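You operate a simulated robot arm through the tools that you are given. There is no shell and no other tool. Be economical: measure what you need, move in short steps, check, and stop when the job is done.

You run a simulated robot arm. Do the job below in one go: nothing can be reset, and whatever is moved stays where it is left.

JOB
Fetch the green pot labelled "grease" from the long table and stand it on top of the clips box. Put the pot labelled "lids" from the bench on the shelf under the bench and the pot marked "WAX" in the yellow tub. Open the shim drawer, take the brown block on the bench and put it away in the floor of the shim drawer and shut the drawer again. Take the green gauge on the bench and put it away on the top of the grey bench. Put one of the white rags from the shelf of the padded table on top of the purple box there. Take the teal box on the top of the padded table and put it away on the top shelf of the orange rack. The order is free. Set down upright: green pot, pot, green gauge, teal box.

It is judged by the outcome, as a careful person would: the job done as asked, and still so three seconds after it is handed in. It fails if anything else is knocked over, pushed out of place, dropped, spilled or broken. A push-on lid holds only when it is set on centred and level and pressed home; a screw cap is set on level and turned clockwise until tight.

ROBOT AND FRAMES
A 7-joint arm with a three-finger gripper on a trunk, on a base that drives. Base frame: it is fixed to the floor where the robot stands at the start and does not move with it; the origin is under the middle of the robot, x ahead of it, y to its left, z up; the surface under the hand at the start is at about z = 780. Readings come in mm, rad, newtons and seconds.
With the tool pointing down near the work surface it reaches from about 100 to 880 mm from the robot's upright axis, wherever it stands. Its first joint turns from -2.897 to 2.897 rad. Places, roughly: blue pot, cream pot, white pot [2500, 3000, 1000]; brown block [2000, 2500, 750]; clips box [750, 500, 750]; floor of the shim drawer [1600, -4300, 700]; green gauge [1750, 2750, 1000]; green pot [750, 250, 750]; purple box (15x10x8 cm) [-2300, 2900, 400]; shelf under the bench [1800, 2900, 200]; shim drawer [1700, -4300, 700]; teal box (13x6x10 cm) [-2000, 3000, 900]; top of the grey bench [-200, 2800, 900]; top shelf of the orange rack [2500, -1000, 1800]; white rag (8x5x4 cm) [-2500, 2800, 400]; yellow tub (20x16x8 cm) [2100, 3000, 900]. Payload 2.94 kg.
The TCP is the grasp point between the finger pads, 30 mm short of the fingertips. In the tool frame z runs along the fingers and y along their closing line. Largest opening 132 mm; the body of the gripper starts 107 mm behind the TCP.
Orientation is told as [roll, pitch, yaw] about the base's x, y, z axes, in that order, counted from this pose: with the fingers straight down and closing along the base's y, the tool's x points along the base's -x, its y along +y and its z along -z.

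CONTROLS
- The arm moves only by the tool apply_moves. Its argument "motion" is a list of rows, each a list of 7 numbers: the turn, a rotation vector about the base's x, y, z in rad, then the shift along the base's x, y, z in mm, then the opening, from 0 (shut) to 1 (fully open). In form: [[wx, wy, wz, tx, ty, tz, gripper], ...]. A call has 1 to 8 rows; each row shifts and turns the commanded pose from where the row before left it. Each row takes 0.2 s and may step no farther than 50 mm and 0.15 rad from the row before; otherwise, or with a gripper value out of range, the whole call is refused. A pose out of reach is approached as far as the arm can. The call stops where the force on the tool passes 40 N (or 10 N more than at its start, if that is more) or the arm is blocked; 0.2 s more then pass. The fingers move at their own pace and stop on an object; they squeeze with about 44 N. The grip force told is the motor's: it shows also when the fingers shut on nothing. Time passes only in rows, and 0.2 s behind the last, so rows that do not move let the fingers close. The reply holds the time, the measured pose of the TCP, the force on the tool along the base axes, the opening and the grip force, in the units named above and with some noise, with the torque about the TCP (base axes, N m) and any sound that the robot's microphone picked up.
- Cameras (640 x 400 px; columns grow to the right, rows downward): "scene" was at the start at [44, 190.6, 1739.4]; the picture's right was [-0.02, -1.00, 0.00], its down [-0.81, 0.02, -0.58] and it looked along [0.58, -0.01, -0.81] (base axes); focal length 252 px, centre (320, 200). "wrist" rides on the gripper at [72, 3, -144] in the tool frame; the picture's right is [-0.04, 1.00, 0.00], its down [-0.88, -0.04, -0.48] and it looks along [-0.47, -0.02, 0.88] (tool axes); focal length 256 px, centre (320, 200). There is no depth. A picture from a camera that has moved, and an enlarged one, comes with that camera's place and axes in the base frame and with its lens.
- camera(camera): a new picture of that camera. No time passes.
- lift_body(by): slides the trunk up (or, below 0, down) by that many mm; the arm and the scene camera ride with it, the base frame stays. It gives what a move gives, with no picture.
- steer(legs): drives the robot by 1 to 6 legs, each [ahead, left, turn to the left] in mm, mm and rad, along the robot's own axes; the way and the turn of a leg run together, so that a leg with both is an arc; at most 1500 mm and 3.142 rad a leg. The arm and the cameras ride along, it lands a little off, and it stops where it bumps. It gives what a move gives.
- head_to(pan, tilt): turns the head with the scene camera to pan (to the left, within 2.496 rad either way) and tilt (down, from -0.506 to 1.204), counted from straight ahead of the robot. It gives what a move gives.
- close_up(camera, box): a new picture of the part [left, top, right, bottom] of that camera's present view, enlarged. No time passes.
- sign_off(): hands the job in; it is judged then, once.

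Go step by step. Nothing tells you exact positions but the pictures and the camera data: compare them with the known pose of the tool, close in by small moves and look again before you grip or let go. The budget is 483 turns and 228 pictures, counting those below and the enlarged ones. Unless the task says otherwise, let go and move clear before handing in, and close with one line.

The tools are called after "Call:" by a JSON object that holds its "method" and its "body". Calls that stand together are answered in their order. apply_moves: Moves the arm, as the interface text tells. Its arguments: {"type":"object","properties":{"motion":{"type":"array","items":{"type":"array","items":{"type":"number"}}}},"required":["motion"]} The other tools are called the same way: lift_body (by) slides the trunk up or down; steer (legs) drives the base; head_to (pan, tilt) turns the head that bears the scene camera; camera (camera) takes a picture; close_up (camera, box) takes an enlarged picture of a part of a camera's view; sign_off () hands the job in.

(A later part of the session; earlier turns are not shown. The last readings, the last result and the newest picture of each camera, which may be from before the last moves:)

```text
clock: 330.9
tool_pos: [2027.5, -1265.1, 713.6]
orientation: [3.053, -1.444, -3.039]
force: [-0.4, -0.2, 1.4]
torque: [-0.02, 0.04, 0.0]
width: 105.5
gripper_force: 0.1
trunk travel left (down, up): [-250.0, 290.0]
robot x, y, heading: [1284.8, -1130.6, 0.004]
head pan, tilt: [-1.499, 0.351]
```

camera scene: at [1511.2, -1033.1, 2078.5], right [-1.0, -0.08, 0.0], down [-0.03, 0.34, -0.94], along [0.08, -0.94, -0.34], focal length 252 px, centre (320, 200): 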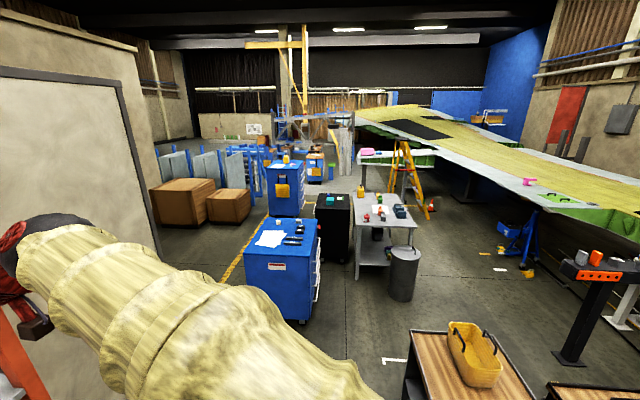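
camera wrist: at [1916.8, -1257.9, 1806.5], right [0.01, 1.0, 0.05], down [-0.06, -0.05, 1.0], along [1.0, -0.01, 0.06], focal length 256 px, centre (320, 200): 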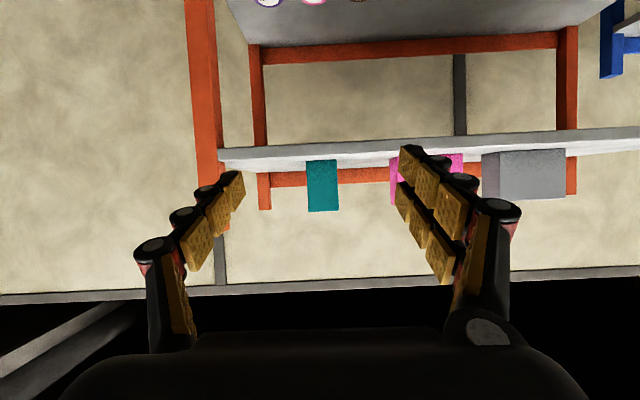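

Wrong sign; reversing the tilt direction.

Call:
{"method": "apply_moves", "body": {"motion": [[0, 0.14, 0, 0, 0, 0, 0.8], [0, 0.14, 0, 0, 0, 0, 0.8], [0, 0.14, 0, 0, 0, 0, 0.8], [0, 0.14, 0, 0, 0, 0, 0.8], [0, 0.14, 0, 0, 0, 0, 0.8], [0, 0.14, 0, 0, 0, 0, 0.8], [0, 0.14, 0, 0, 0, 0, 0.8], [0, 0.14, 0, 0, 0, 0, 0.8]]}}

Call:
{"method": "apply_moves", "body": {"motion": [[0, 0.14, 0, 0, 0, 0, 0.8], [0, 0.14, 0, 0, 0, 0, 0.8], [0, 0.14, 0, 0, 0, 0, 0.8], [0, 0.14, 0, 0, 0, 0, 0.8]]}}

```text
clock: 332.7
tool_pos: [2023.6, -1264.7, 711.4]
orientation: [0.013, -0.572, -0.013]
force: [-0.5, 0.3, -1.1]
torque: [0.0, -0.08, -0.02]
width: 105.3
gripper_force: 0.1
trunk travel left (down, up): [-250.0, 290.0]
robot x, y, heading: [1282.4, -1132.4, 0.005]
head pan, tilt: [-1.499, 0.351]
```

```text
clock: 333.7
tool_pos: [2038.7, -1252.2, 715.7]
orientation: [0.057, -0.189, -0.004]
force: [0.9, 0.6, -0.1]
torque: [0.0, -0.01, -0.01]
width: 105.7
gripper_force: 0.1
out of reach, approached as far as the arm can: row 2, 3
trunk travel left (down, up): [-250.0, 290.0]
robot x, y, heading: [1282.7, -1132.5, 0.008]
head pan, tilt: [-1.499, 0.351]
```

Call:
{"method": "apply_moves", "body": {"motion": [[0, 0, 0, 10, 0, -40, 0.8], [0, 0, 0, 10, 0, -40, 0.8], [-0.03, 0.06, 0, 0, 0, 0, 0.8], [-0.027, 0.06, 0, 0, 0, 0, 0.8], [0, 0.069, 0, 0, 0, 0, 0.8]]}}

Call:
{"method": "apply_moves", "body": {"motion": [[0, 0, 0, 0, 0, 45, 0.8], [0, 0, 0, 0, 0, 45, 0.8], [0, 0, 0, 0, 0, 45, 0.8], [0, 0, 0, 0, 0, 45, 0.8], [0, 0, 0, 0, 0, 45, 0.8], [0, 0, 0, -20, 0, 45, 0.8], [0, 0, 0, -40, 0, 25, 0.8], [0, 0, 0, -40, 0, 25, 0.8]]}}

```text
clock: 334.9
tool_pos: [2059.9, -1254.5, 637.5]
orientation: [0.0, 0.001, 0.003]
force: [0.9, -0.7, 0.1]
torque: [-0.01, 0.01, -0.02]
width: 105.6
gripper_force: 0.0
trunk travel left (down, up): [-250.0, 290.0]
robot x, y, heading: [1285.1, -1133.9, 0.007]
head pan, tilt: [-1.499, 0.351]
```

```text
clock: 336.7
tool_pos: [1956.3, -1249.9, 958.8]
orientation: [-0.002, 0.0, 0.001]
force: [-0.4, 0.4, -0.4]
torque: [0.0, -0.02, 0.02]
width: 106.0
gripper_force: 0.2
trunk travel left (down, up): [-250.0, 290.0]
robot x, y, heading: [1283.0, -1137.5, 0.004]
head pan, tilt: [-1.499, 0.351]
```

Arm is vertical again. Tucking it in and driving around the blue cabinet to the far side of the black cabinet.

Call:
{"method": "apply_moves", "body": {"motion": [[0, 0, 0, -30, 15, 35, 0.8], [0, 0, 0, -30, 15, 35, 0.8], [0, 0, 0, -30, 15, 35, 0.8], [0, 0, 0, -30, 15, 35, 0.8], [0, 0, 0, -30, 15, 30, 0.8]]}}

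Call:
{"method": "steer", "body": {"legs": [[350, 0, 0], [0, -1050, 0], [0, 0, -1.571]]}}

Call:
{"method": "head_to", "body": {"pan": 0.3, "tilt": 0.45}}

Call:
{"method": "camera", "body": {"camera": "scene"}}

```text
clock: 337.9
tool_pos: [1809.0, -1179.2, 1125.1]
orientation: [-0.002, -0.002, 0.0]
force: [0.1, 0.4, 0.0]
torque: [0.0, 0.0, 0.01]
width: 105.8
gripper_force: 0.2
trunk travel left (down, up): [-250.0, 290.0]
robot x, y, heading: [1281.2, -1131.9, 0.004]
head pan, tilt: [-1.499, 0.351]
```

```text
clock: 349.2
tool_pos: [1606.4, -2735.3, 1125.6]
orientation: [0.0, -0.002, -1.563]
force: [0.2, -0.1, 0.3]
torque: [-0.03, 0.01, -0.04]
width: 105.4
gripper_force: 0.0
trunk travel left (down, up): [-250.0, 290.0]
robot x, y, heading: [1650.1, -2208.2, -1.558]
head pan, tilt: [-1.499, 0.351]
```

```text
clock: 351.0
tool_pos: [1606.4, -2736.4, 1126.3]
orientation: [-0.003, -0.002, -1.563]
force: [0.3, 0.1, -0.1]
torque: [0.01, 0.0, 0.0]
width: 105.7
gripper_force: 0.1
trunk travel left (down, up): [-250.0, 290.0]
robot x, y, heading: [1651.3, -2207.9, -1.558]
head pan, tilt: [0.3, 0.45]
```

```text
63 pictures are left
camera scene: at [1868.6, -2262.4, 1781.3], right [-0.95, -0.3, 0.0], down [-0.13, 0.41, -0.9], along [0.27, -0.86, -0.44], focal length 252 px, centre (320, 200)
```

scene: 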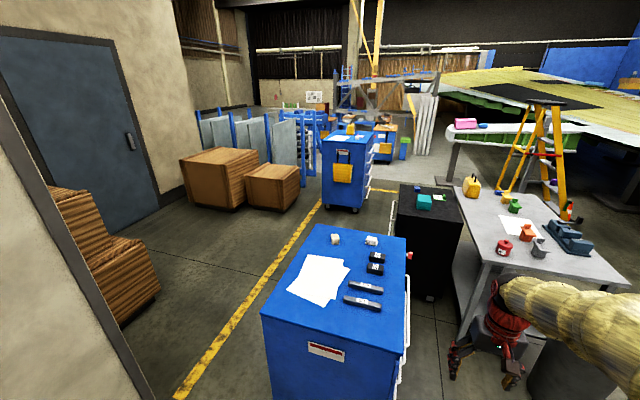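

Call:
{"method": "steer", "body": {"legs": [[0, 1030, 0], [1050, 0, 0], [1050, 0, -0.012]]}}

Call:
{"method": "steer", "body": {"legs": [[0, 0, -1.571]]}}

Call:
{"method": "head_to", "body": {"pan": 0.0, "tilt": 0.6}}

Call:
{"method": "camera", "body": {"camera": "scene"}}

```text
clock: 356.1
tool_pos: [2600.1, -2735.4, 1126.0]
orientation: [0.003, -0.003, -1.592]
force: [-0.5, 0.7, -0.7]
torque: [-0.02, 0.02, 0.01]
width: 105.5
gripper_force: 0.0
trunk travel left (down, up): [-250.0, 290.0]
robot x, y, heading: [2659.8, -2212.4, -1.59]
head pan, tilt: [0.3, 0.45]
stopped in leg 1: the robot was blocked; the commanded pose is now the measured one
```

```text
clock: 360.3
tool_pos: [2135.3, -2170.6, 1125.6]
orientation: [-0.001, -0.003, -3.128]
force: [0.3, -0.2, 0.6]
torque: [-0.01, -0.01, 0.01]
width: 105.7
gripper_force: 0.1
trunk travel left (down, up): [-250.0, 290.0]
robot x, y, heading: [2665.2, -2210.5, -3.126]
head pan, tilt: [0.3, 0.45]
```

```text
clock: 361.1
tool_pos: [2137.4, -2170.8, 1125.0]
orientation: [-0.002, -0.001, -3.13]
force: [-0.1, 0.0, 0.3]
torque: [0.03, -0.02, 0.0]
width: 105.6
gripper_force: 0.2
trunk travel left (down, up): [-250.0, 290.0]
robot x, y, heading: [2662.6, -2212.8, -3.128]
head pan, tilt: [0.0, 0.6]
```

```text
62 pictures are left
camera scene: at [2608.4, -2400.2, 1767.8], right [-0.02, 1.0, 0.0], down [0.56, 0.01, -0.83], along [-0.83, -0.01, -0.56], focal length 252 px, centre (320, 200)
```

scene: 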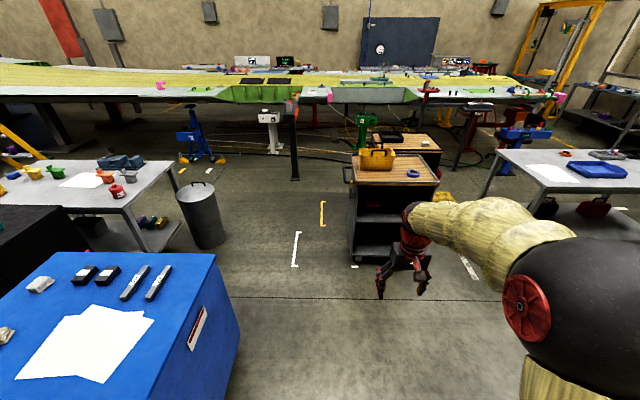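

I was stopped lightly by the wall on the left and have turned to face -x early. I'll ease off the wall, raise the hand, and slide along toward y≈-4300.

Call:
{"method": "apply_moves", "body": {"motion": [[0, 0, 0, 0, 0, 40, 0.8], [0, 0, 0, 0, 0, 40, 0.8]]}}

Call:
{"method": "steer", "body": {"legs": [[22, 0, -0.012], [0, 750, 0], [-150, 600, 0], [0, 740, 0]]}}

Call:
{"method": "camera", "body": {"camera": "scene"}}

```text
clock: 361.7
tool_pos: [2136.6, -2173.5, 1203.2]
orientation: [-0.003, -0.002, -3.129]
force: [-0.4, -0.8, 0.2]
torque: [0.02, -0.01, 0.03]
width: 105.7
gripper_force: 0.1
trunk travel left (down, up): [-250.0, 290.0]
robot x, y, heading: [2664.2, -2209.4, -3.12]
head pan, tilt: [0.0, 0.6]
```

```text
clock: 372.9
tool_pos: [2297.2, -4286.2, 1202.5]
orientation: [-0.003, -0.002, -3.129]
force: [0.6, -0.2, -0.1]
torque: [0.03, -0.01, -0.03]
width: 105.7
gripper_force: 0.1
trunk travel left (down, up): [-250.0, 290.0]
robot x, y, heading: [2822.2, -4322.5, -3.123]
head pan, tilt: [0.0, 0.6]
```

```text
61 pictures are left
camera scene: at [2769.8, -4513.0, 1767.7], right [-0.02, 1.0, 0.0], down [0.57, 0.01, -0.82], along [-0.82, -0.01, -0.57], focal length 252 px, centre (320, 200)
```

scene: 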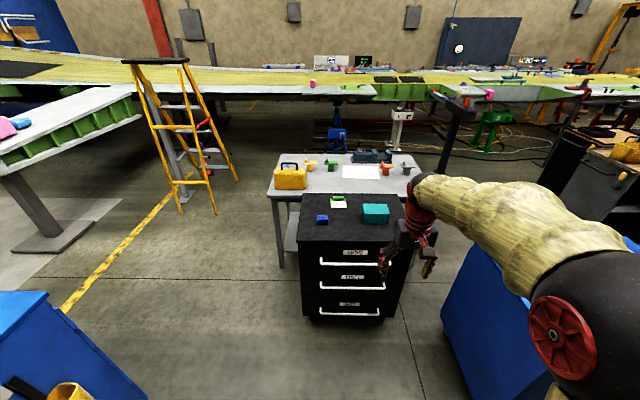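

The black cabinet with three labelled drawers faces me. Zooming in to read labels.

Call:
{"method": "close_up", "body": {"camera": "scene", "box": [290, 190, 420, 325]}}

```text
2.96 times, centred on (355, 258) of scene
camera zoom: at [2769.8, -4513.0, 1767.7], right [-0.02, 1.0, 0.0], down [0.57, 0.01, -0.82], along [-0.82, -0.01, -0.57], focal length 745 px, centre (216, 30)
```

zoom: 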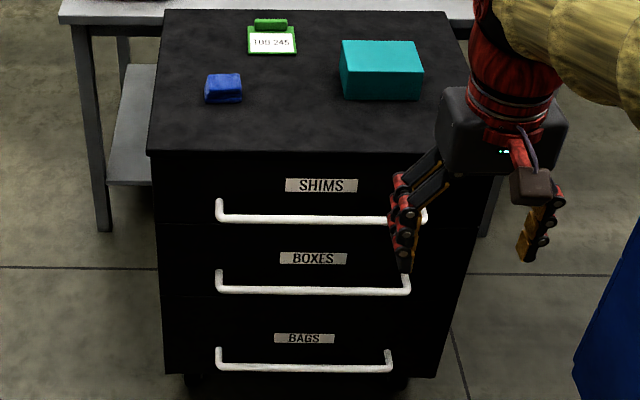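

The top drawer is SHIMS with a white bar handle at about z≈674, x≈1805. Driving closer for a better measurement.

Call:
{"method": "steer", "body": {"legs": [[300, 0, -0.015]]}}

Call:
{"method": "apply_moves", "body": {"motion": [[0, 0, 0, 0, -15, -45, 0.3], [0, 0, 0, 0, -15, -45, 0.3], [0, 0, 0, 0, 0, -45, 0.3], [0, 0, 0, 0, 0, -45, 0.3], [0, 0, 0, 0, 0, -40, 0.3], [0, 0, 0, 0, 0, -30, 0.3]]}}

Call:
{"method": "camera", "body": {"camera": "wrist"}}

Call:
{"method": "close_up", "body": {"camera": "scene", "box": [260, 200, 440, 380]}}

```text
clock: 375.0
tool_pos: [1996.4, -4281.4, 1203.0]
orientation: [-0.002, 0.0, 3.138]
force: [0.0, 0.6, -1.4]
torque: [0.0, -0.05, -0.02]
width: 105.8
gripper_force: 0.0
trunk travel left (down, up): [-250.0, 290.0]
robot x, y, heading: [2523.2, -4325.1, -3.134]
head pan, tilt: [0.0, 0.6]
```

```text
clock: 376.4
tool_pos: [1996.9, -4308.1, 953.3]
orientation: [-0.002, -0.001, 3.137]
force: [-0.2, 0.5, 0.6]
torque: [0.04, 0.0, -0.02]
width: 39.8
gripper_force: 0.0
trunk travel left (down, up): [-250.0, 290.0]
robot x, y, heading: [2527.5, -4326.5, -3.141]
head pan, tilt: [0.0, 0.6]
```

```text
59 pictures are left
camera wrist: at [2070.8, -4311.2, 1096.1], right [-0.05, -1.0, 0.0], down [-0.88, 0.04, 0.48], along [-0.48, 0.02, -0.88], focal length 256 px, centre (320, 200)
```

wrist: 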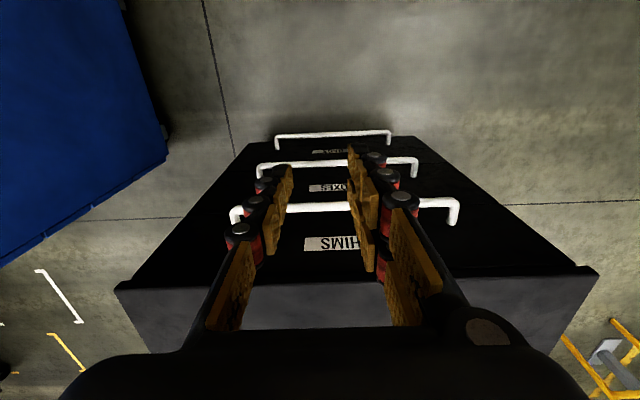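

```text
2.22 times, centred on (350, 290) of scene
camera zoom: at [2466.1, -4514.4, 1767.7], right [0.0, 1.0, 0.0], down [0.57, 0.0, -0.82], along [-0.82, 0.0, -0.57], focal length 559 px, centre (253, 0)
```

zoom: 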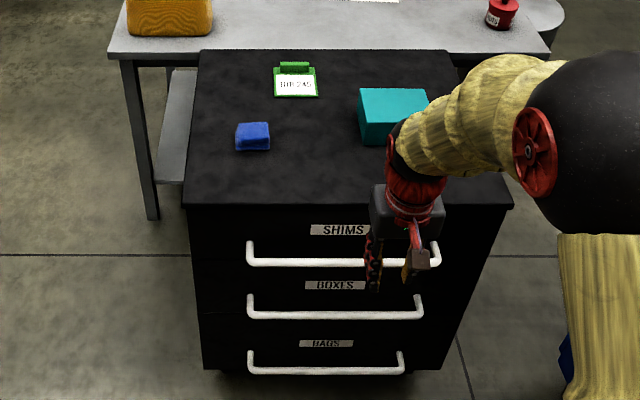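

The handle bar is at x≈1859, z≈736, 41 mm off the drawer face (x≈1818), y from -4525 to -4160. I'll hook it from above with a slight forward tilt.

Call:
{"method": "apply_moves", "body": {"motion": [[0, 0.075, 0, -42, -10, 0, 0.3], [0, 0.075, 0, -42, -10, 0, 0.3], [0, 0, 0, -42, -10, 0, 0.3], [0, 0, 0, -34, -7, 0, 0.3], [0, 0, 0, 0, 0, -40, 0.3], [0, 0, 0, 0, 0, -40, 0.3], [0, 0, 0, 0, 0, 0, 0.3]]}}

Call:
{"method": "camera", "body": {"camera": "wrist"}}

Call:
{"method": "close_up", "body": {"camera": "scene", "box": [260, 200, 440, 380]}}

```text
clock: 377.8
tool_pos: [1838.0, -4348.7, 886.1]
orientation: [-0.001, -0.152, 3.14]
force: [8.7, -2.1, 11.4]
torque: [-0.33, -0.02, 0.28]
width: 42.1
gripper_force: 1.5
trunk travel left (down, up): [-250.0, 290.0]
robot x, y, heading: [2524.0, -4329.7, -3.138]
head pan, tilt: [0.0, 0.6]
stopped in row 6: the force on the tool passed its limit at 68 N (the readings are from after the stop); the commanded pose is now the measured one
```

```text
57 pictures are left
camera wrist: at [1933.0, -4351.9, 1017.2], right [-0.04, -1.0, 0.01], down [-0.8, 0.04, 0.6], along [-0.6, 0.02, -0.8], focal length 256 px, centre (320, 200)
```

wrist: 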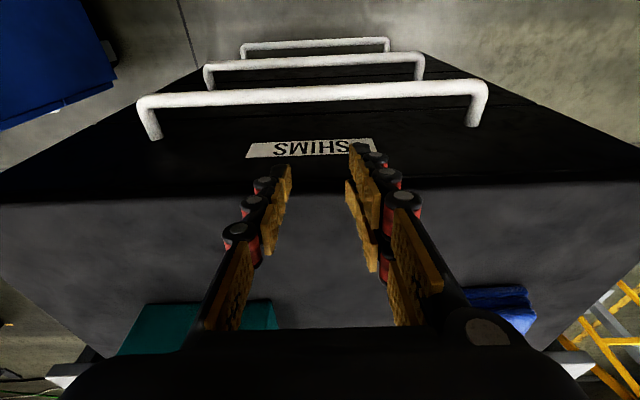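

```text
2.22 times, centred on (350, 290) of scene
camera zoom: at [2468.3, -4514.7, 1767.9], right [0.0, 1.0, 0.0], down [0.56, 0.0, -0.83], along [-0.83, 0.0, -0.56], focal length 559 px, centre (253, 0)
```

zoom: 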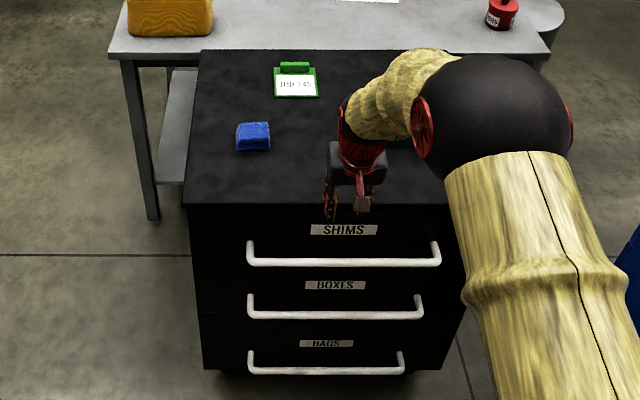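

I touched the cabinet top edge lightly; the front edge is nearer than estimated. I'll lift, shift outward a few mm and lower into the slot behind the bar.

Call:
{"method": "apply_moves", "body": {"motion": [[0, 0, 0, 0, 0, 25, 0.3], [0, 0, 0, 8, 0, 0, 0.3], [0, 0, 0, 0, 0, 0, 0.3]]}}

Call:
{"method": "close_up", "body": {"camera": "wrist", "box": [200, 60, 440, 240]}}

```text
clock: 378.6
tool_pos: [1845.8, -4348.1, 909.6]
orientation: [-0.001, -0.152, 3.141]
force: [-0.9, 0.5, 0.6]
torque: [0.0, 0.0, -0.02]
width: 39.8
gripper_force: 0.1
trunk travel left (down, up): [-250.0, 290.0]
robot x, y, heading: [2523.6, -4323.3, -3.143]
head pan, tilt: [0.0, 0.6]
```

```text
2.22 times, centred on (320, 150) of wrist
camera zoom: at [1941.1, -4351.1, 1041.4], right [-0.04, -1.0, 0.01], down [-0.8, 0.04, 0.6], along [-0.6, 0.02, -0.8], focal length 569 px, centre (320, 311)
```

zoom: 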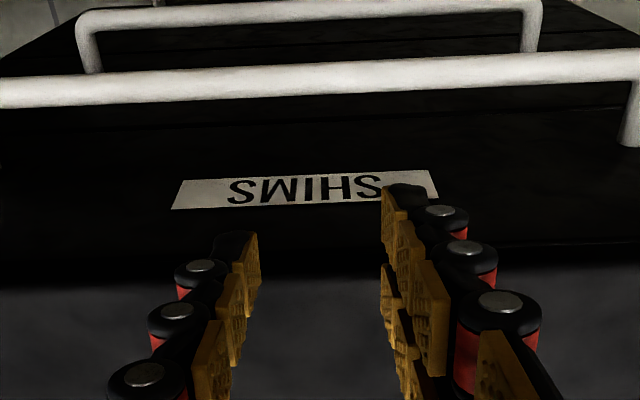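

Call:
{"method": "apply_moves", "body": {"motion": [[0, 0, 0, 0, 0, -40, 0.3], [0, 0, 0, 0, 0, -40, 0.3], [0, 0, 0, 0, 0, -35, 0.3]]}}

Call:
{"method": "close_up", "body": {"camera": "wrist", "box": [200, 60, 440, 240]}}

```text
clock: 379.4
tool_pos: [1843.2, -4347.9, 794.1]
orientation: [0.0, -0.152, 3.14]
force: [-0.7, -1.1, 0.6]
torque: [-0.01, -0.07, 0.01]
width: 39.5
gripper_force: 0.1
trunk travel left (down, up): [-250.0, 290.0]
robot x, y, heading: [2525.0, -4329.0, -3.139]
head pan, tilt: [0.0, 0.6]
```

```text
2.22 times, centred on (320, 150) of wrist
camera zoom: at [1937.6, -4350.1, 926.1], right [-0.04, -1.0, 0.01], down [-0.8, 0.04, 0.6], along [-0.6, 0.02, -0.8], focal length 569 px, centre (320, 311)
```

zoom: 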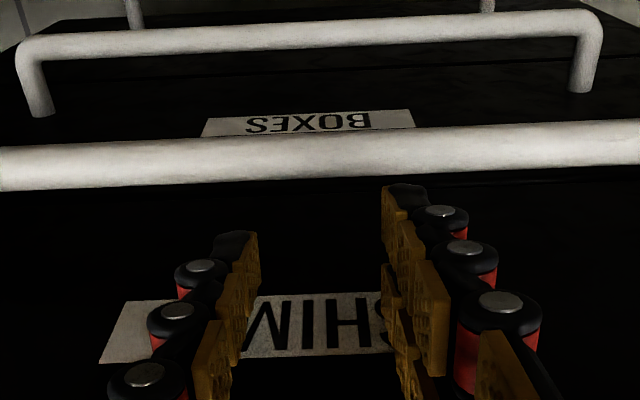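

Call:
{"method": "apply_moves", "body": {"motion": [[0, 0, 0, 0, 0, -20, 0.3], [0, 0, 0, 0, 0, -15, 0.3], [0, 0, 0, 0, 0, -8, 0.3]]}}

Call:
{"method": "close_up", "body": {"camera": "wrist", "box": [200, 60, 440, 240]}}

```text
clock: 380.0
tool_pos: [1843.3, -4349.8, 766.3]
orientation: [0.0, -0.152, -3.141]
force: [14.2, -8.6, 21.6]
torque: [-0.81, -0.74, 0.26]
width: 47.7
gripper_force: 5.0
trunk travel left (down, up): [-250.0, 290.0]
robot x, y, heading: [2524.8, -4324.5, -3.139]
head pan, tilt: [0.0, 0.6]
stopped in row 3: the force on the tool passed its limit at 45 N (the readings are from after the stop); the commanded pose is now the measured one
```

```text
2.22 times, centred on (320, 150) of wrist
camera zoom: at [1937.0, -4351.5, 897.1], right [-0.04, -1.0, 0.01], down [-0.8, 0.04, 0.6], along [-0.6, 0.02, -0.8], focal length 569 px, centre (320, 311)
```

zoom: 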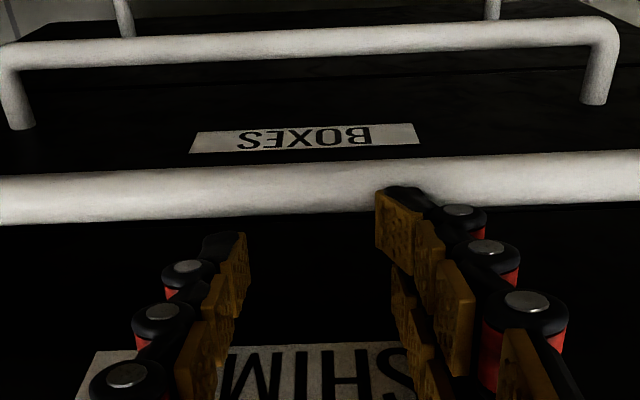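

Call:
{"method": "apply_moves", "body": {"motion": [[0, 0, 0, 0, 0, 15, 0.3], [0, 0, 0, -5, 0, 5, 0.3], [0, 0, 0, 0, 0, -12, 0.3], [0, 0, 0, 0, 0, -10, 0.3]]}}

```text
clock: 380.8
tool_pos: [1839.7, -4346.7, 770.2]
orientation: [0.0, -0.141, -3.14]
force: [6.7, -0.1, -2.4]
torque: [0.06, -0.22, 0.22]
width: 40.7
gripper_force: 1.3
trunk travel left (down, up): [-250.0, 290.0]
robot x, y, heading: [2526.0, -4323.5, -3.135]
head pan, tilt: [0.0, 0.6]
stopped in row 4: the force on the tool passed its limit at 63 N (the readings are from after the stop); the commanded pose is now the measured one
```

Something unseen blocks the slot behind the bar. I'll withdraw and instead grip the bar from the front with a horizontal hand and vertical closing axis.

Call:
{"method": "apply_moves", "body": {"motion": [[0, 0, 0, 2, 0, 40, 0.3], [0, 0, 0, 2, 0, 45, 0.3], [0, 0, 0, 2, 0, 45, 0.3], [0, 0, 0, 2, 0, 40, 0.3]]}}

Call:
{"method": "steer", "body": {"legs": [[-330, 0, 0]]}}

Call:
{"method": "apply_moves", "body": {"motion": [[0, 0.1, 0, -20, 0, -45, 0.5], [0, 0.13, 0, -20, 0, -45, 0.5], [0, 0.13, 0, -20, 0, -45, 0.5], [0, 0.13, 0, -10, 0, -45, 0.5], [0, 0.13, 0, 0, 0, -10, 0.5], [0, 0.13, 0, 0, 0, 0, 0.5], [0, 0.13, 0, 0, 0, 0, 0.5], [0, 0.13, 0, 0, 0, 0, 0.5]]}}

Call:
{"method": "apply_moves", "body": {"motion": [[0, 0.13, 0, 0, 0, 0, 0.5], [0, 0.13, 0, 0, 0, 0, 0.5], [0, 0.1, 0, 0, 0, 0, 0.5]]}}

```text
clock: 381.8
tool_pos: [1845.2, -4346.3, 941.7]
orientation: [-0.001, -0.148, -3.143]
force: [0.1, -1.0, 0.3]
torque: [0.0, 0.05, 0.04]
width: 39.7
gripper_force: 0.0
trunk travel left (down, up): [-250.0, 290.0]
robot x, y, heading: [2520.6, -4325.8, -3.136]
head pan, tilt: [0.0, 0.6]
```

```text
clock: 384.0
tool_pos: [2182.4, -4344.1, 941.5]
orientation: [0.0, -0.145, 3.142]
force: [-0.5, -0.5, -0.4]
torque: [-0.02, 0.01, 0.01]
width: 39.7
gripper_force: 0.0
trunk travel left (down, up): [-250.0, 290.0]
robot x, y, heading: [2864.2, -4327.4, -3.141]
head pan, tilt: [0.0, 0.6]
```

```text
clock: 385.8
tool_pos: [2111.3, -4365.3, 743.5]
orientation: [0.072, -0.672, 3.139]
force: [-0.4, 0.0, 0.6]
torque: [-0.01, -0.07, -0.01]
width: 66.1
gripper_force: 0.0
out of reach, approached as far as the arm can: row 5, 6, 7, 8
trunk travel left (down, up): [-250.0, 290.0]
robot x, y, heading: [2862.9, -4329.1, -3.139]
head pan, tilt: [0.0, 0.6]
```

```text
clock: 386.6
tool_pos: [2112.8, -4372.6, 741.7]
orientation: [0.099, -0.84, 3.138]
force: [-1.4, -0.5, 0.6]
torque: [-0.03, -0.01, 0.01]
width: 66.1
gripper_force: 0.1
out of reach, approached as far as the arm can: row 1, 2
trunk travel left (down, up): [-250.0, 290.0]
robot x, y, heading: [2860.1, -4327.1, -3.138]
head pan, tilt: [0.0, 0.6]
```

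Call:
{"method": "apply_moves", "body": {"motion": [[0.03, 0.05, 0, -5, 7, 45, 0.5], [0.03, 0.08, 0, -5, 7, 45, 0.5], [0.03, 0.1, 0, -5, 7, 45, 0.5], [0.0, 0.1, 0, -5, 7, 45, 0.5], [0, 0.1, 0, 0, 0, 40, 0.5], [0, 0.1, 0, 0, 0, 0, 0.5]]}}

```text
clock: 388.0
tool_pos: [2094.6, -4341.5, 964.1]
orientation: [-0.289, -1.356, -2.805]
force: [0.4, 0.5, 0.6]
torque: [-0.01, -0.04, 0.03]
width: 65.9
gripper_force: 0.1
trunk travel left (down, up): [-250.0, 290.0]
robot x, y, heading: [2861.1, -4325.1, -3.139]
head pan, tilt: [0.0, 0.6]
```

Tilt achieved at height. Now rolling the hand 90° about its own axis.

Call:
{"method": "apply_moves", "body": {"motion": [[-0.142, -0.006, -0.029, 0, 0, 0, 0.5], [-0.142, -0.006, -0.029, 0, 0, 0, 0.5], [-0.142, -0.006, -0.029, 0, 0, 0, 0.5], [-0.142, -0.006, -0.029, 0, 0, 0, 0.5], [-0.142, -0.006, -0.029, 0, 0, 0, 0.5], [-0.142, -0.006, -0.029, 0, 0, 0, 0.5], [-0.142, -0.006, -0.029, 0, 0, 0, 0.5], [-0.142, -0.006, -0.029, 0, 0, 0, 0.5]]}}

Call:
{"method": "apply_moves", "body": {"motion": [[-0.142, -0.006, -0.029, 0, 0, 0, 0.5], [-0.142, -0.006, -0.029, 0, 0, 0, 0.5], [-0.114, -0.005, -0.023, 0, 0, 0, 0.5]]}}

Call:
{"method": "camera", "body": {"camera": "wrist"}}

```text
clock: 389.8
tool_pos: [2092.0, -4343.9, 959.3]
orientation: [1.343, -0.458, 1.719]
force: [-0.9, 0.3, -0.5]
torque: [-0.02, 0.0, -0.02]
width: 66.0
gripper_force: 0.1
trunk travel left (down, up): [-250.0, 290.0]
robot x, y, heading: [2860.9, -4325.2, -3.137]
head pan, tilt: [0.0, 0.6]
```

```text
clock: 390.6
tool_pos: [2092.4, -4342.3, 959.1]
orientation: [1.369, -0.059, 1.631]
force: [-0.1, -0.6, 0.1]
torque: [-0.02, 0.01, 0.02]
width: 66.1
gripper_force: 0.0
trunk travel left (down, up): [-250.0, 290.0]
robot x, y, heading: [2862.3, -4325.2, -3.138]
head pan, tilt: [0.0, 0.6]
```

```text
52 pictures are left
camera wrist: at [2238.8, -4407.7, 986.9], right [-0.2, -0.03, 0.98], down [0.42, 0.9, 0.11], along [-0.89, 0.43, -0.17], focal length 256 px, centre (320, 200)
```

wrist: 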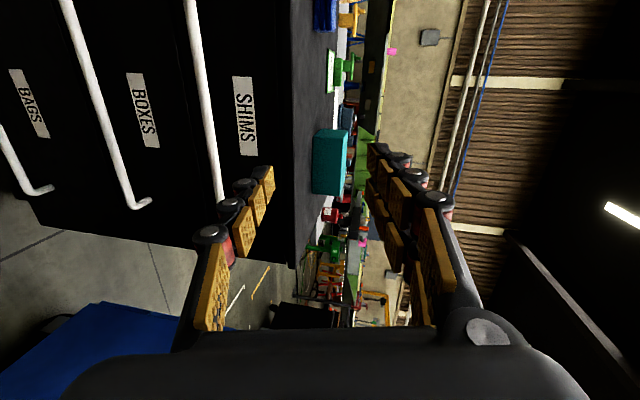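

The hand is horizontal with the closing axis vertical. Lowering to the bar's height.

Call:
{"method": "apply_moves", "body": {"motion": [[0, 0, 0, 0, 0, -45, 0.5], [0, 0, 0, 0, 0, -45, 0.5], [0, 0, 0, 0, 0, -45, 0.5], [0, 0, 0, 0, 0, -45, 0.5], [0, 0, 0, 0, 0, -46, 0.5]]}}

Call:
{"method": "steer", "body": {"legs": [[150, 0, 0]]}}

Call:
{"method": "camera", "body": {"camera": "wrist"}}

Call:
{"method": "close_up", "body": {"camera": "scene", "box": [260, 200, 440, 360]}}

```text
clock: 391.8
tool_pos: [2090.5, -4345.2, 734.4]
orientation: [1.373, -0.062, 1.631]
force: [-0.7, -0.4, 0.8]
torque: [0.04, -0.09, -0.01]
width: 66.0
gripper_force: 0.0
trunk travel left (down, up): [-250.0, 290.0]
robot x, y, heading: [2861.9, -4325.8, -3.134]
head pan, tilt: [0.0, 0.6]
```

```text
clock: 393.2
tool_pos: [1945.8, -4344.1, 732.6]
orientation: [1.37, -0.06, 1.631]
force: [-0.3, 0.2, 0.8]
torque: [-0.01, -0.07, 0.02]
width: 66.0
gripper_force: 0.2
trunk travel left (down, up): [-250.0, 290.0]
robot x, y, heading: [2713.7, -4325.7, -3.139]
head pan, tilt: [0.0, 0.6]
```

```text
51 pictures are left
camera wrist: at [2092.1, -4409.0, 760.0], right [-0.2, -0.03, 0.98], down [0.42, 0.9, 0.11], along [-0.89, 0.43, -0.17], focal length 256 px, centre (320, 200)
```

wrist: 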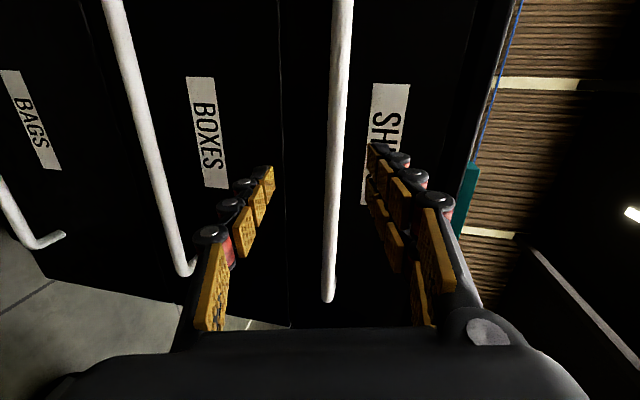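

```text
2.50 times, centred on (350, 280) of scene
camera zoom: at [2656.0, -4513.9, 1767.7], right [0.0, 1.0, 0.0], down [0.57, 0.0, -0.82], along [-0.82, 0.0, -0.57], focal length 629 px, centre (245, 0)
```

zoom: 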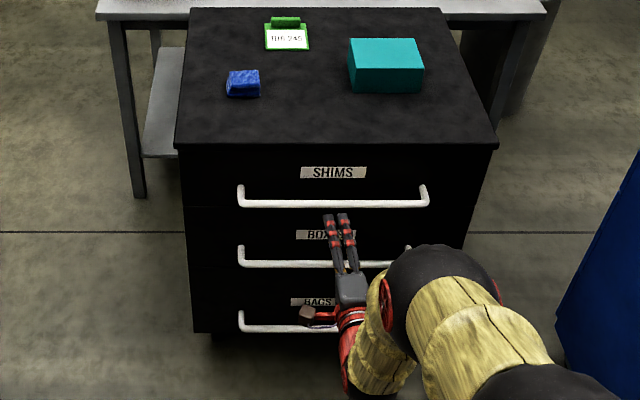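

Call:
{"method": "apply_moves", "body": {"motion": [[0, 0, 0, -30, 0, -1, 0.5], [0, 0, 0, -30, 0, 0, 0.5], [0, 0, 0, -18, 0, 0, 0.5]]}}

Call:
{"method": "camera", "body": {"camera": "wrist"}}

```text
clock: 394.0
tool_pos: [1869.3, -4342.8, 730.6]
orientation: [1.369, -0.06, 1.629]
force: [0.2, -0.7, -0.4]
torque: [-0.02, 0.02, -0.03]
width: 66.0
gripper_force: 0.1
trunk travel left (down, up): [-250.0, 290.0]
robot x, y, heading: [2715.4, -4322.7, -3.145]
head pan, tilt: [0.0, 0.6]
```

```text
49 pictures are left
camera wrist: at [2014.2, -4407.6, 757.2], right [-0.2, -0.03, 0.98], down [0.42, 0.9, 0.11], along [-0.89, 0.43, -0.17], focal length 256 px, centre (320, 200)
```

wrist: 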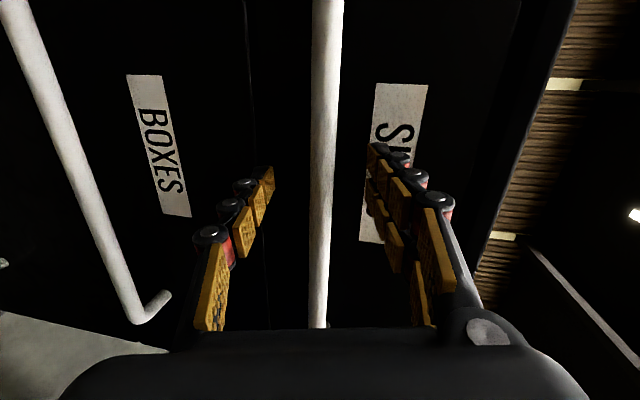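

The bar is centred between the fingers. Closing on it.

Call:
{"method": "apply_moves", "body": {"motion": [[0, 0, 0, -6, 0, 0, 0.3], [0, 0, 0, 0, 0, 0, 0], [0, 0, 0, 0, 0, 0, 0], [0, 0, 0, 0, 0, 0, 0], [0, 0, 0, 0, 0, 0, 0], [0, 0, 0, 0, 0, 0, 0], [0, 0, 0, 0, 0, 0, 0]]}}

```text
clock: 395.6
tool_pos: [1862.5, -4343.8, 731.6]
orientation: [1.37, -0.061, 1.63]
force: [1.3, -0.7, -3.5]
torque: [-1.28, -0.03, -0.29]
width: 16.3
gripper_force: 42.1
trunk travel left (down, up): [-250.0, 290.0]
robot x, y, heading: [2714.7, -4329.5, -3.143]
head pan, tilt: [0.0, 0.6]
```

Gripped (16 mm bar). Pulling the drawer open.

Call:
{"method": "apply_moves", "body": {"motion": [[0, 0, 0, 10, 0, 0, 0], [0, 0, 0, 25, 0, 0, 0], [0, 0, 0, 30, 0, 0, 0], [0, 0, 0, 30, 0, 0, 0]]}}

Call:
{"method": "close_up", "body": {"camera": "scene", "box": [260, 200, 440, 360]}}

```text
clock: 396.6
tool_pos: [1956.9, -4343.5, 730.8]
orientation: [1.364, -0.059, 1.628]
force: [1.5, 13.3, -15.5]
torque: [-1.18, -0.13, -0.25]
width: 16.4
gripper_force: 42.7
trunk travel left (down, up): [-250.0, 290.0]
robot x, y, heading: [2711.9, -4324.2, 3.146]
head pan, tilt: [0.0, 0.6]
```

```text
2.50 times, centred on (350, 280) of scene
camera zoom: at [2654.6, -4512.5, 1767.7], right [0.0, 1.0, 0.0], down [0.57, 0.0, -0.82], along [-0.82, 0.0, -0.57], focal length 629 px, centre (245, 0)
```

zoom: 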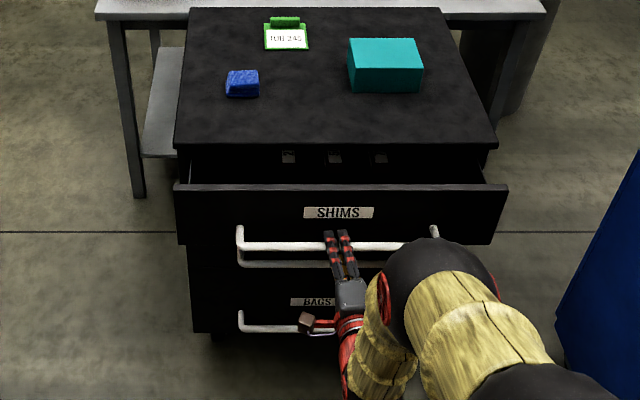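

The drawer slides open; shims are visible inside. Pulling further by backing the base.

Call:
{"method": "steer", "body": {"legs": [[-150, 0, 0]]}}

Call:
{"method": "close_up", "body": {"camera": "scene", "box": [260, 200, 440, 360]}}

```text
clock: 397.9
tool_pos: [2101.6, -4343.6, 730.8]
orientation: [1.366, -0.06, 1.629]
force: [1.5, 14.1, -26.6]
torque: [-1.09, -0.17, -0.39]
width: 16.3
gripper_force: 41.8
trunk travel left (down, up): [-250.0, 290.0]
robot x, y, heading: [2861.2, -4325.8, 3.138]
head pan, tilt: [0.0, 0.6]
```

```text
2.50 times, centred on (350, 280) of scene
camera zoom: at [2799.4, -4512.7, 1767.7], right [0.0, 1.0, 0.0], down [0.57, 0.0, -0.82], along [-0.82, 0.0, -0.57], focal length 629 px, centre (245, 0)
```

zoom: 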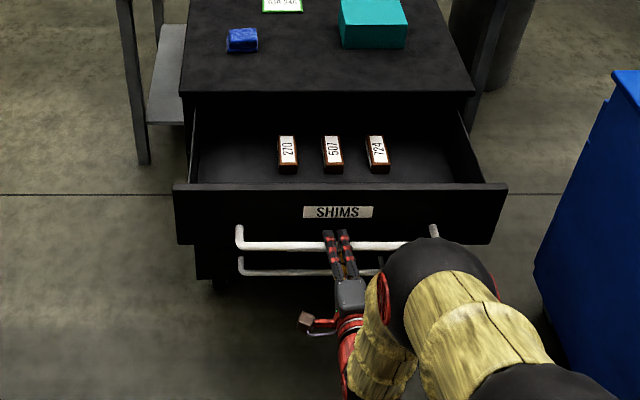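

The drawer is open about 245 mm, with three shims inside and free floor on both sides. Releasing the handle and backing away.

Call:
{"method": "apply_moves", "body": {"motion": [[0, 0, 0, 0, 0, 0, 0.3], [0, 0, 0, 0, 0, 0, 0.5], [0, 0, 0, 0, 0, 0, 0.5]]}}

Call:
{"method": "steer", "body": {"legs": [[-140, 0, 0]]}}

Call:
{"method": "apply_moves", "body": {"motion": [[0, 0, 0, 0, 0, 45, 0.5], [0, 0, 0, 0, 0, 45, 0.5], [0, 0, 0, 0, 0, 45, 0.5], [0, 0, 0, 0, 0, 45, 0.5], [0, 0, 0, 0, 0, 40, 0.5]]}}

Call:
{"method": "close_up", "body": {"camera": "scene", "box": [260, 180, 440, 340]}}

```text
clock: 398.7
tool_pos: [2102.4, -4344.2, 731.4]
orientation: [1.366, -0.06, 1.629]
force: [-0.2, -0.6, 0.7]
torque: [0.02, -0.01, -0.04]
width: 66.0
gripper_force: 0.6
trunk travel left (down, up): [-250.0, 290.0]
robot x, y, heading: [2858.8, -4324.5, 3.14]
head pan, tilt: [0.0, 0.6]
```

```text
clock: 400.1
tool_pos: [2246.2, -4344.1, 732.4]
orientation: [1.367, -0.062, 1.628]
force: [0.1, 0.3, -0.3]
torque: [-0.04, 0.0, 0.01]
width: 66.0
gripper_force: 0.0
trunk travel left (down, up): [-250.0, 290.0]
robot x, y, heading: [3002.5, -4321.5, 3.137]
head pan, tilt: [0.0, 0.6]
```

```text
clock: 401.3
tool_pos: [2245.3, -4345.9, 950.1]
orientation: [1.365, -0.061, 1.627]
force: [1.2, -0.1, -0.6]
torque: [0.02, 0.04, -0.02]
width: 66.2
gripper_force: 0.0
trunk travel left (down, up): [-250.0, 290.0]
robot x, y, heading: [2999.4, -4324.7, 3.136]
head pan, tilt: [0.0, 0.6]
```

```text
2.50 times, centred on (350, 260) of scene
camera zoom: at [2944.4, -4514.2, 1767.7], right [0.0, 1.0, 0.0], down [0.56, 0.0, -0.83], along [-0.83, 0.0, -0.56], focal length 629 px, centre (245, 50)
```

zoom: 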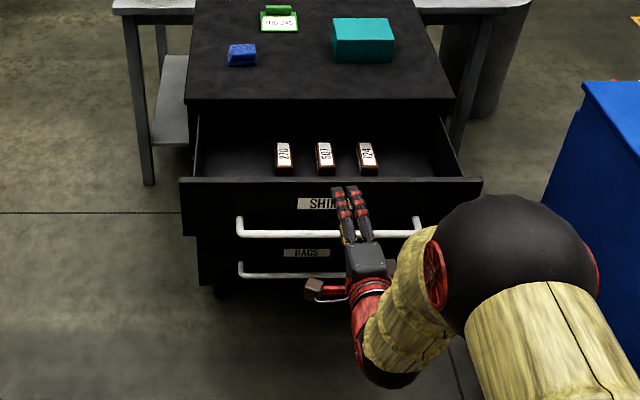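

Call:
{"method": "steer", "body": {"legs": [[-100, 0, 0]]}}

Call:
{"method": "apply_moves", "body": {"motion": [[0.142, 0.006, 0.029, 0, 0, 0, 0.5], [0.142, 0.006, 0.029, 0, 0, 0, 0.5], [0.142, 0.006, 0.029, 0, 0, 0, 0.5], [0.142, 0.006, 0.029, 0, 0, 0, 0.5], [0.142, 0.006, 0.029, 0, 0, 0, 0.5], [0.142, 0.006, 0.029, 0, 0, 0, 0.5], [0.142, 0.006, 0.029, 0, 0, 0, 0.5], [0.142, 0.006, 0.029, 0, 0, 0, 0.5]]}}

Call:
{"method": "apply_moves", "body": {"motion": [[0.142, 0.006, 0.029, 0, 0, 0, 0.5], [0.142, 0.006, 0.029, 0, 0, 0, 0.5], [0.114, 0.005, 0.023, 0, 0, 0, 0.5], [0, -0.12, 0, 0, 0, -40, 0.5], [0, -0.12, 0, 0, 0, -40, 0.5], [0, -0.12, 0, 0, 0, -40, 0.5], [0, -0.12, 0, 0, 0, -40, 0.5], [0, 0, 0, 0, 0, -40, 0.5]]}}

```text
clock: 402.4
tool_pos: [2344.9, -4345.1, 950.8]
orientation: [1.367, -0.061, 1.627]
force: [0.2, 0.6, -0.1]
torque: [0.03, -0.02, 0.03]
width: 66.2
gripper_force: 0.0
trunk travel left (down, up): [-250.0, 290.0]
robot x, y, heading: [3101.5, -4330.3, 3.139]
head pan, tilt: [0.0, 0.6]
```

```text
clock: 404.2
tool_pos: [2345.8, -4343.4, 950.4]
orientation: [1.023, -1.174, 2.124]
force: [0.1, -0.8, -0.1]
torque: [-0.03, 0.01, 0.0]
width: 66.1
gripper_force: 0.0
trunk travel left (down, up): [-250.0, 290.0]
robot x, y, heading: [3102.4, -4327.6, 3.138]
head pan, tilt: [0.0, 0.6]
```

```text
clock: 406.0
tool_pos: [2344.8, -4345.0, 748.8]
orientation: [-0.046, -0.888, -3.035]
force: [-0.7, -0.3, 0.8]
torque: [0.02, -0.1, -0.01]
width: 66.0
gripper_force: 0.2
trunk travel left (down, up): [-250.0, 290.0]
robot x, y, heading: [3105.9, -4326.2, 3.137]
head pan, tilt: [0.0, 0.6]
```

Call:
{"method": "apply_moves", "body": {"motion": [[0, 0, 0, -10, 0, -45, 0.5], [0, 0, 0, -10, 0, -45, 0.5], [-0.02, -0.14, -0.03, 0, 0, -20, 0.5], [-0.02, -0.14, -0.03, 0, 0, 0, 0.5], [0, -0.14, -0.03, 0, 0, 0, 0.5], [0, -0.14, 0, 0, 0, 0, 0.5], [0, -0.14, 0, 0, 0, 0, 0.5], [0, -0.14, 0, 0, 0, 0, 0.5]]}}

Call:
{"method": "apply_moves", "body": {"motion": [[0, -0.048, 0, 0, 0, 0, 0.5], [0, 0, 0, 0, 0, 45, 0.5], [0, 0, 0, 0, 0, 45, 0.5], [0, 0, 0, 0, 0, 45, 0.5], [0, 0, 0, 0, 0, 45, 0.5], [0, 0, 0, 10, 0, 45, 0.5], [0, 0, 0, 20, 0, 45, 0.5], [0, 0, 0, 30, 0, 35, 0.5]]}}

```text
clock: 407.8
tool_pos: [2326.3, -4344.2, 639.0]
orientation: [0.011, -0.048, 3.111]
force: [0.4, -0.3, 0.6]
torque: [0.02, -0.01, 0.0]
width: 65.8
gripper_force: 0.0
trunk travel left (down, up): [-250.0, 290.0]
robot x, y, heading: [3106.8, -4329.6, 3.136]
head pan, tilt: [0.0, 0.6]
```

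```text
clock: 409.6
tool_pos: [2381.8, -4346.9, 943.0]
orientation: [0.012, -0.001, 3.114]
force: [0.1, 0.0, -0.2]
torque: [-0.01, 0.07, 0.03]
width: 66.2
gripper_force: 0.0
trunk travel left (down, up): [-250.0, 290.0]
robot x, y, heading: [3101.6, -4322.5, 3.142]
head pan, tilt: [0.0, 0.6]
```

Hand is vertical again. Tucking up and driving back to the wooden bench for block 204.

Call:
{"method": "apply_moves", "body": {"motion": [[0, 0, 0, 35, 8, 35, 0.6], [0, 0, 0, 35, 8, 35, 0.6], [0, 0, 0, 35, 8, 35, 0.6], [0, 0, 0, 35, 8, 35, 0.6], [0, 0, 0, 30, 8, 35, 0.6], [0, 0, 0, 10, 8, 30, 0.6]]}}

Call:
{"method": "steer", "body": {"legs": [[310, 0, 0], [0, -740, 0], [150, -600, 0], [0, -800, 0], [1000, 0, 0]]}}

```text
refused: row 1 steps farther than a row can; nothing moved
```

```text
clock: 427.3
tool_pos: [922.9, -2181.8, 941.4]
orientation: [0.012, -0.003, 3.119]
force: [0.0, 1.2, 0.5]
torque: [0.01, -0.01, -0.01]
width: 66.3
gripper_force: 0.1
trunk travel left (down, up): [-250.0, 290.0]
robot x, y, heading: [1644.8, -2159.4, -3.139]
head pan, tilt: [0.0, 0.6]
```

The raise was refused as too large a step, so the hand travelled lower than intended. I'll check that nothing was disturbed.

Call:
{"method": "camera", "body": {"camera": "scene"}}

Call:
{"method": "head_to", "body": {"pan": 1.5, "tilt": 0.5}}

Call:
{"method": "camera", "body": {"camera": "scene"}}

```text
45 pictures are left
camera scene: at [1588.0, -2346.6, 1767.7], right [0.0, 1.0, 0.0], down [0.57, 0.0, -0.82], along [-0.82, 0.0, -0.57], focal length 252 px, centre (320, 200)
```

scene: 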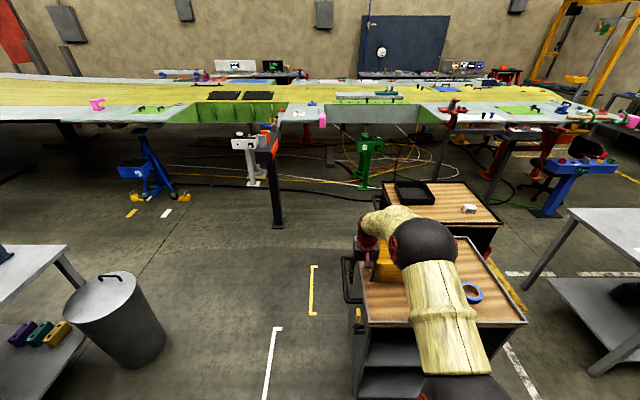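

```text
clock: 428.9
tool_pos: [923.2, -2183.2, 941.5]
orientation: [0.014, -0.003, 3.119]
force: [-0.2, -0.5, 0.4]
torque: [0.0, 0.0, -0.02]
width: 66.1
gripper_force: 0.1
trunk travel left (down, up): [-250.0, 290.0]
robot x, y, heading: [1648.7, -2159.7, -3.138]
head pan, tilt: [1.499, 0.499]
```

```text
44 pictures are left
camera scene: at [1670.1, -2437.1, 1776.8], right [-1.0, 0.07, 0.0], down [0.03, 0.48, -0.88], along [-0.06, -0.88, -0.48], focal length 252 px, centre (320, 200)
```

scene: 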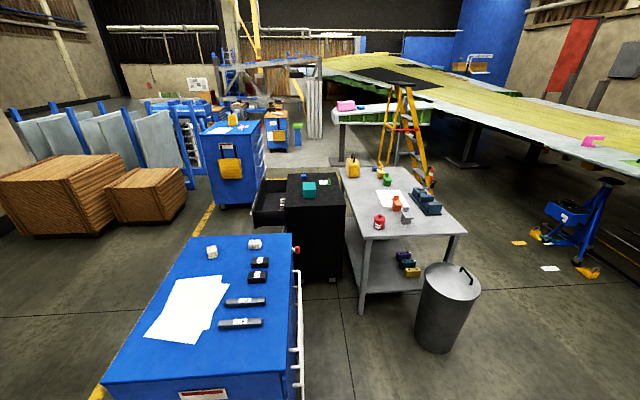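

Call:
{"method": "camera", "body": {"camera": "wrist"}}

```text
43 pictures are left
camera wrist: at [997.4, -2184.5, 1085.3], right [-0.07, -1.0, 0.01], down [-0.88, 0.06, 0.48], along [-0.48, 0.02, -0.88], focal length 256 px, centre (320, 200)
```

wrist: 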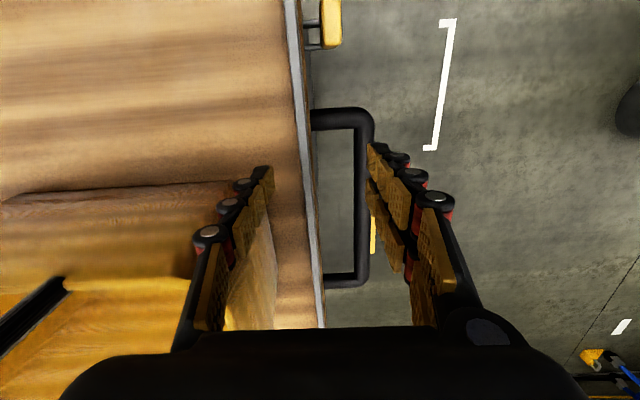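

The hand hovers by the cart edge without touching. Raising it straight up before moving on.

Call:
{"method": "apply_moves", "body": {"motion": [[0, 0, 0, 0, 0, 45, 0.6], [0, 0, 0, 0, 0, 45, 0.6], [0, 0, 0, 15, 0, 45, 0.6], [0, 0, 0, 30, 0, 35, 0.6], [0, 0, 0, 40, 8, 20, 0.6], [0, 0, 0, 40, 8, 10, 0.6], [0, 0, 0, 40, 8, 0, 0.6]]}}

Call:
{"method": "steer", "body": {"legs": [[0, -1500, 0], [0, -1500, 0], [0, -650, 0], [0, 0, -1.571]]}}

```text
clock: 430.5
tool_pos: [1090.2, -2157.5, 1143.1]
orientation: [0.013, -0.002, 3.12]
force: [-0.3, -0.2, 0.1]
torque: [0.02, -0.01, 0.02]
width: 79.1
gripper_force: 0.1
trunk travel left (down, up): [-250.0, 290.0]
robot x, y, heading: [1645.3, -2159.6, -3.135]
head pan, tilt: [1.499, 0.499]
```

```text
clock: 452.0
tool_pos: [1526.2, 2063.7, 1142.8]
orientation: [0.012, 0.0, 1.613]
force: [-0.4, -0.5, -0.9]
torque: [0.03, 0.0, 0.01]
width: 79.0
gripper_force: 0.0
trunk travel left (down, up): [-250.0, 290.0]
robot x, y, heading: [1558.8, 1508.8, 1.637]
head pan, tilt: [1.499, 0.499]
```

Call:
{"method": "steer", "body": {"legs": [[0, 0, -0.066], [0, -530, 0], [330, 0, 0]]}}

Call:
{"method": "apply_moves", "body": {"motion": [[0, 0, 0, 0, 35, -30, 0.6], [0, 0, 0, 0, 35, -30, 0.6], [0, 0, 0, 0, 35, -30, 0.6]]}}

Call:
{"method": "camera", "body": {"camera": "wrist"}}

```text
clock: 457.2
tool_pos: [2068.8, 2384.2, 1141.0]
orientation: [0.013, -0.003, 1.562]
force: [0.2, -0.4, -1.3]
torque: [0.01, 0.02, 0.0]
width: 79.2
gripper_force: 0.0
trunk travel left (down, up): [-250.0, 290.0]
robot x, y, heading: [2077.3, 1830.4, 1.587]
head pan, tilt: [1.499, 0.499]
```

```text
clock: 458.0
tool_pos: [2068.7, 2487.9, 1051.4]
orientation: [0.012, -0.001, 1.563]
force: [0.9, 0.2, -0.2]
torque: [-0.01, 0.0, -0.01]
width: 79.2
gripper_force: 0.2
trunk travel left (down, up): [-250.0, 290.0]
robot x, y, heading: [2074.2, 1828.6, 1.591]
head pan, tilt: [1.499, 0.499]
```

```text
42 pictures are left
camera wrist: at [2068.1, 2416.3, 1194.7], right [-1.0, 0.05, 0.01], down [0.05, 0.88, 0.48], along [0.01, 0.48, -0.88], focal length 256 px, centre (320, 200)
```

wrist: 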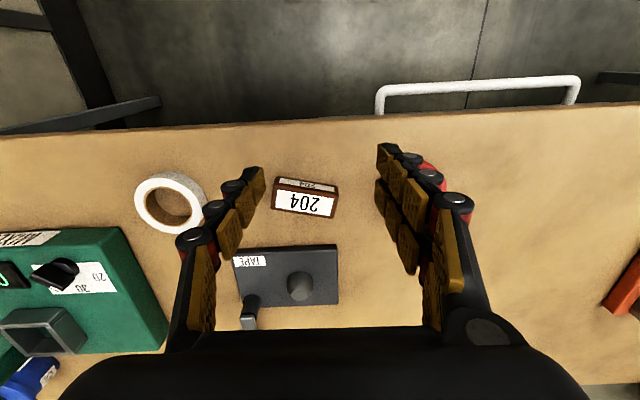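

Call:
{"method": "apply_moves", "body": {"motion": [[0, 0, 0.138, 4, 15, 0, 0.8], [0, 0, 0.138, 4, 15, 0, 0.8], [0, 0, 0.138, 4, 15, 0, 0.8], [0, 0, 0.138, 4, 15, 0, 0.8], [0, 0, 0.138, 4, 15, 0, 0.8], [0, 0, 0.138, 3, 15, 0, 0.8], [0, 0, 0.138, 0, 5, 0, 0.8], [0, 0, 0.138, 0, 0, 0, 0.8]]}}

Call:
{"method": "apply_moves", "body": {"motion": [[0, 0, 0.138, 0, 0, -20, 0.8], [0, 0, 0.138, 0, 0, -20, 0.8], [0, 0, 0, 0, 0, -20, 0.8]]}}

Call:
{"method": "camera", "body": {"camera": "wrist"}}

```text
clock: 459.8
tool_pos: [2091.9, 2585.1, 1051.3]
orientation: [0.012, -0.002, 2.669]
force: [-0.5, -0.1, -0.7]
torque: [-0.02, 0.01, 0.04]
width: 105.4
gripper_force: 0.1
trunk travel left (down, up): [-250.0, 290.0]
robot x, y, heading: [2079.6, 1830.9, 1.596]
head pan, tilt: [1.499, 0.499]
```

```text
clock: 460.6
tool_pos: [2091.1, 2584.3, 989.2]
orientation: [0.013, -0.005, 2.946]
force: [0.6, -0.2, 0.1]
torque: [0.0, 0.01, -0.02]
width: 105.3
gripper_force: 0.1
trunk travel left (down, up): [-250.0, 290.0]
robot x, y, heading: [2076.7, 1831.0, 1.589]
head pan, tilt: [1.499, 0.499]
```

```text
41 pictures are left
camera wrist: at [2163.9, 2569.6, 1133.1], right [-0.24, -0.97, 0.01], down [-0.85, 0.21, 0.48], along [-0.47, 0.1, -0.88], focal length 256 px, centre (320, 200)
```

wrist: 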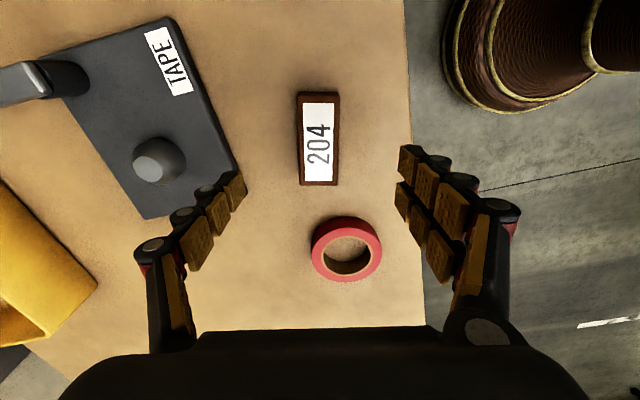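

Call:
{"method": "apply_moves", "body": {"motion": [[0, 0, 0, 7, 0, -30, 0.5], [0, 0, 0, 0, 0, -40, 0.5], [0, 0, 0, 0, 0, -24, 0.5], [0, 0, 0, 0, 0, 0, 0.5]]}}

Call:
{"method": "camera", "body": {"camera": "wrist"}}

```text
clock: 461.6
tool_pos: [2098.1, 2584.0, 898.2]
orientation: [0.012, -0.002, 2.944]
force: [1.5, -0.2, -0.3]
torque: [-0.02, -0.01, -0.02]
width: 65.9
gripper_force: 0.1
trunk travel left (down, up): [-250.0, 290.0]
robot x, y, heading: [2075.4, 1826.8, 1.587]
head pan, tilt: [1.499, 0.499]
```

```text
40 pictures are left
camera wrist: at [2170.5, 2569.2, 1041.3], right [-0.24, -0.97, 0.01], down [-0.85, 0.21, 0.48], along [-0.47, 0.1, -0.88], focal length 256 px, centre (320, 200)
```

wrist: 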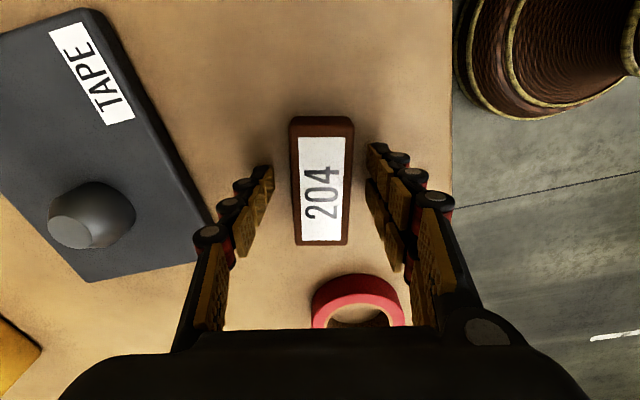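

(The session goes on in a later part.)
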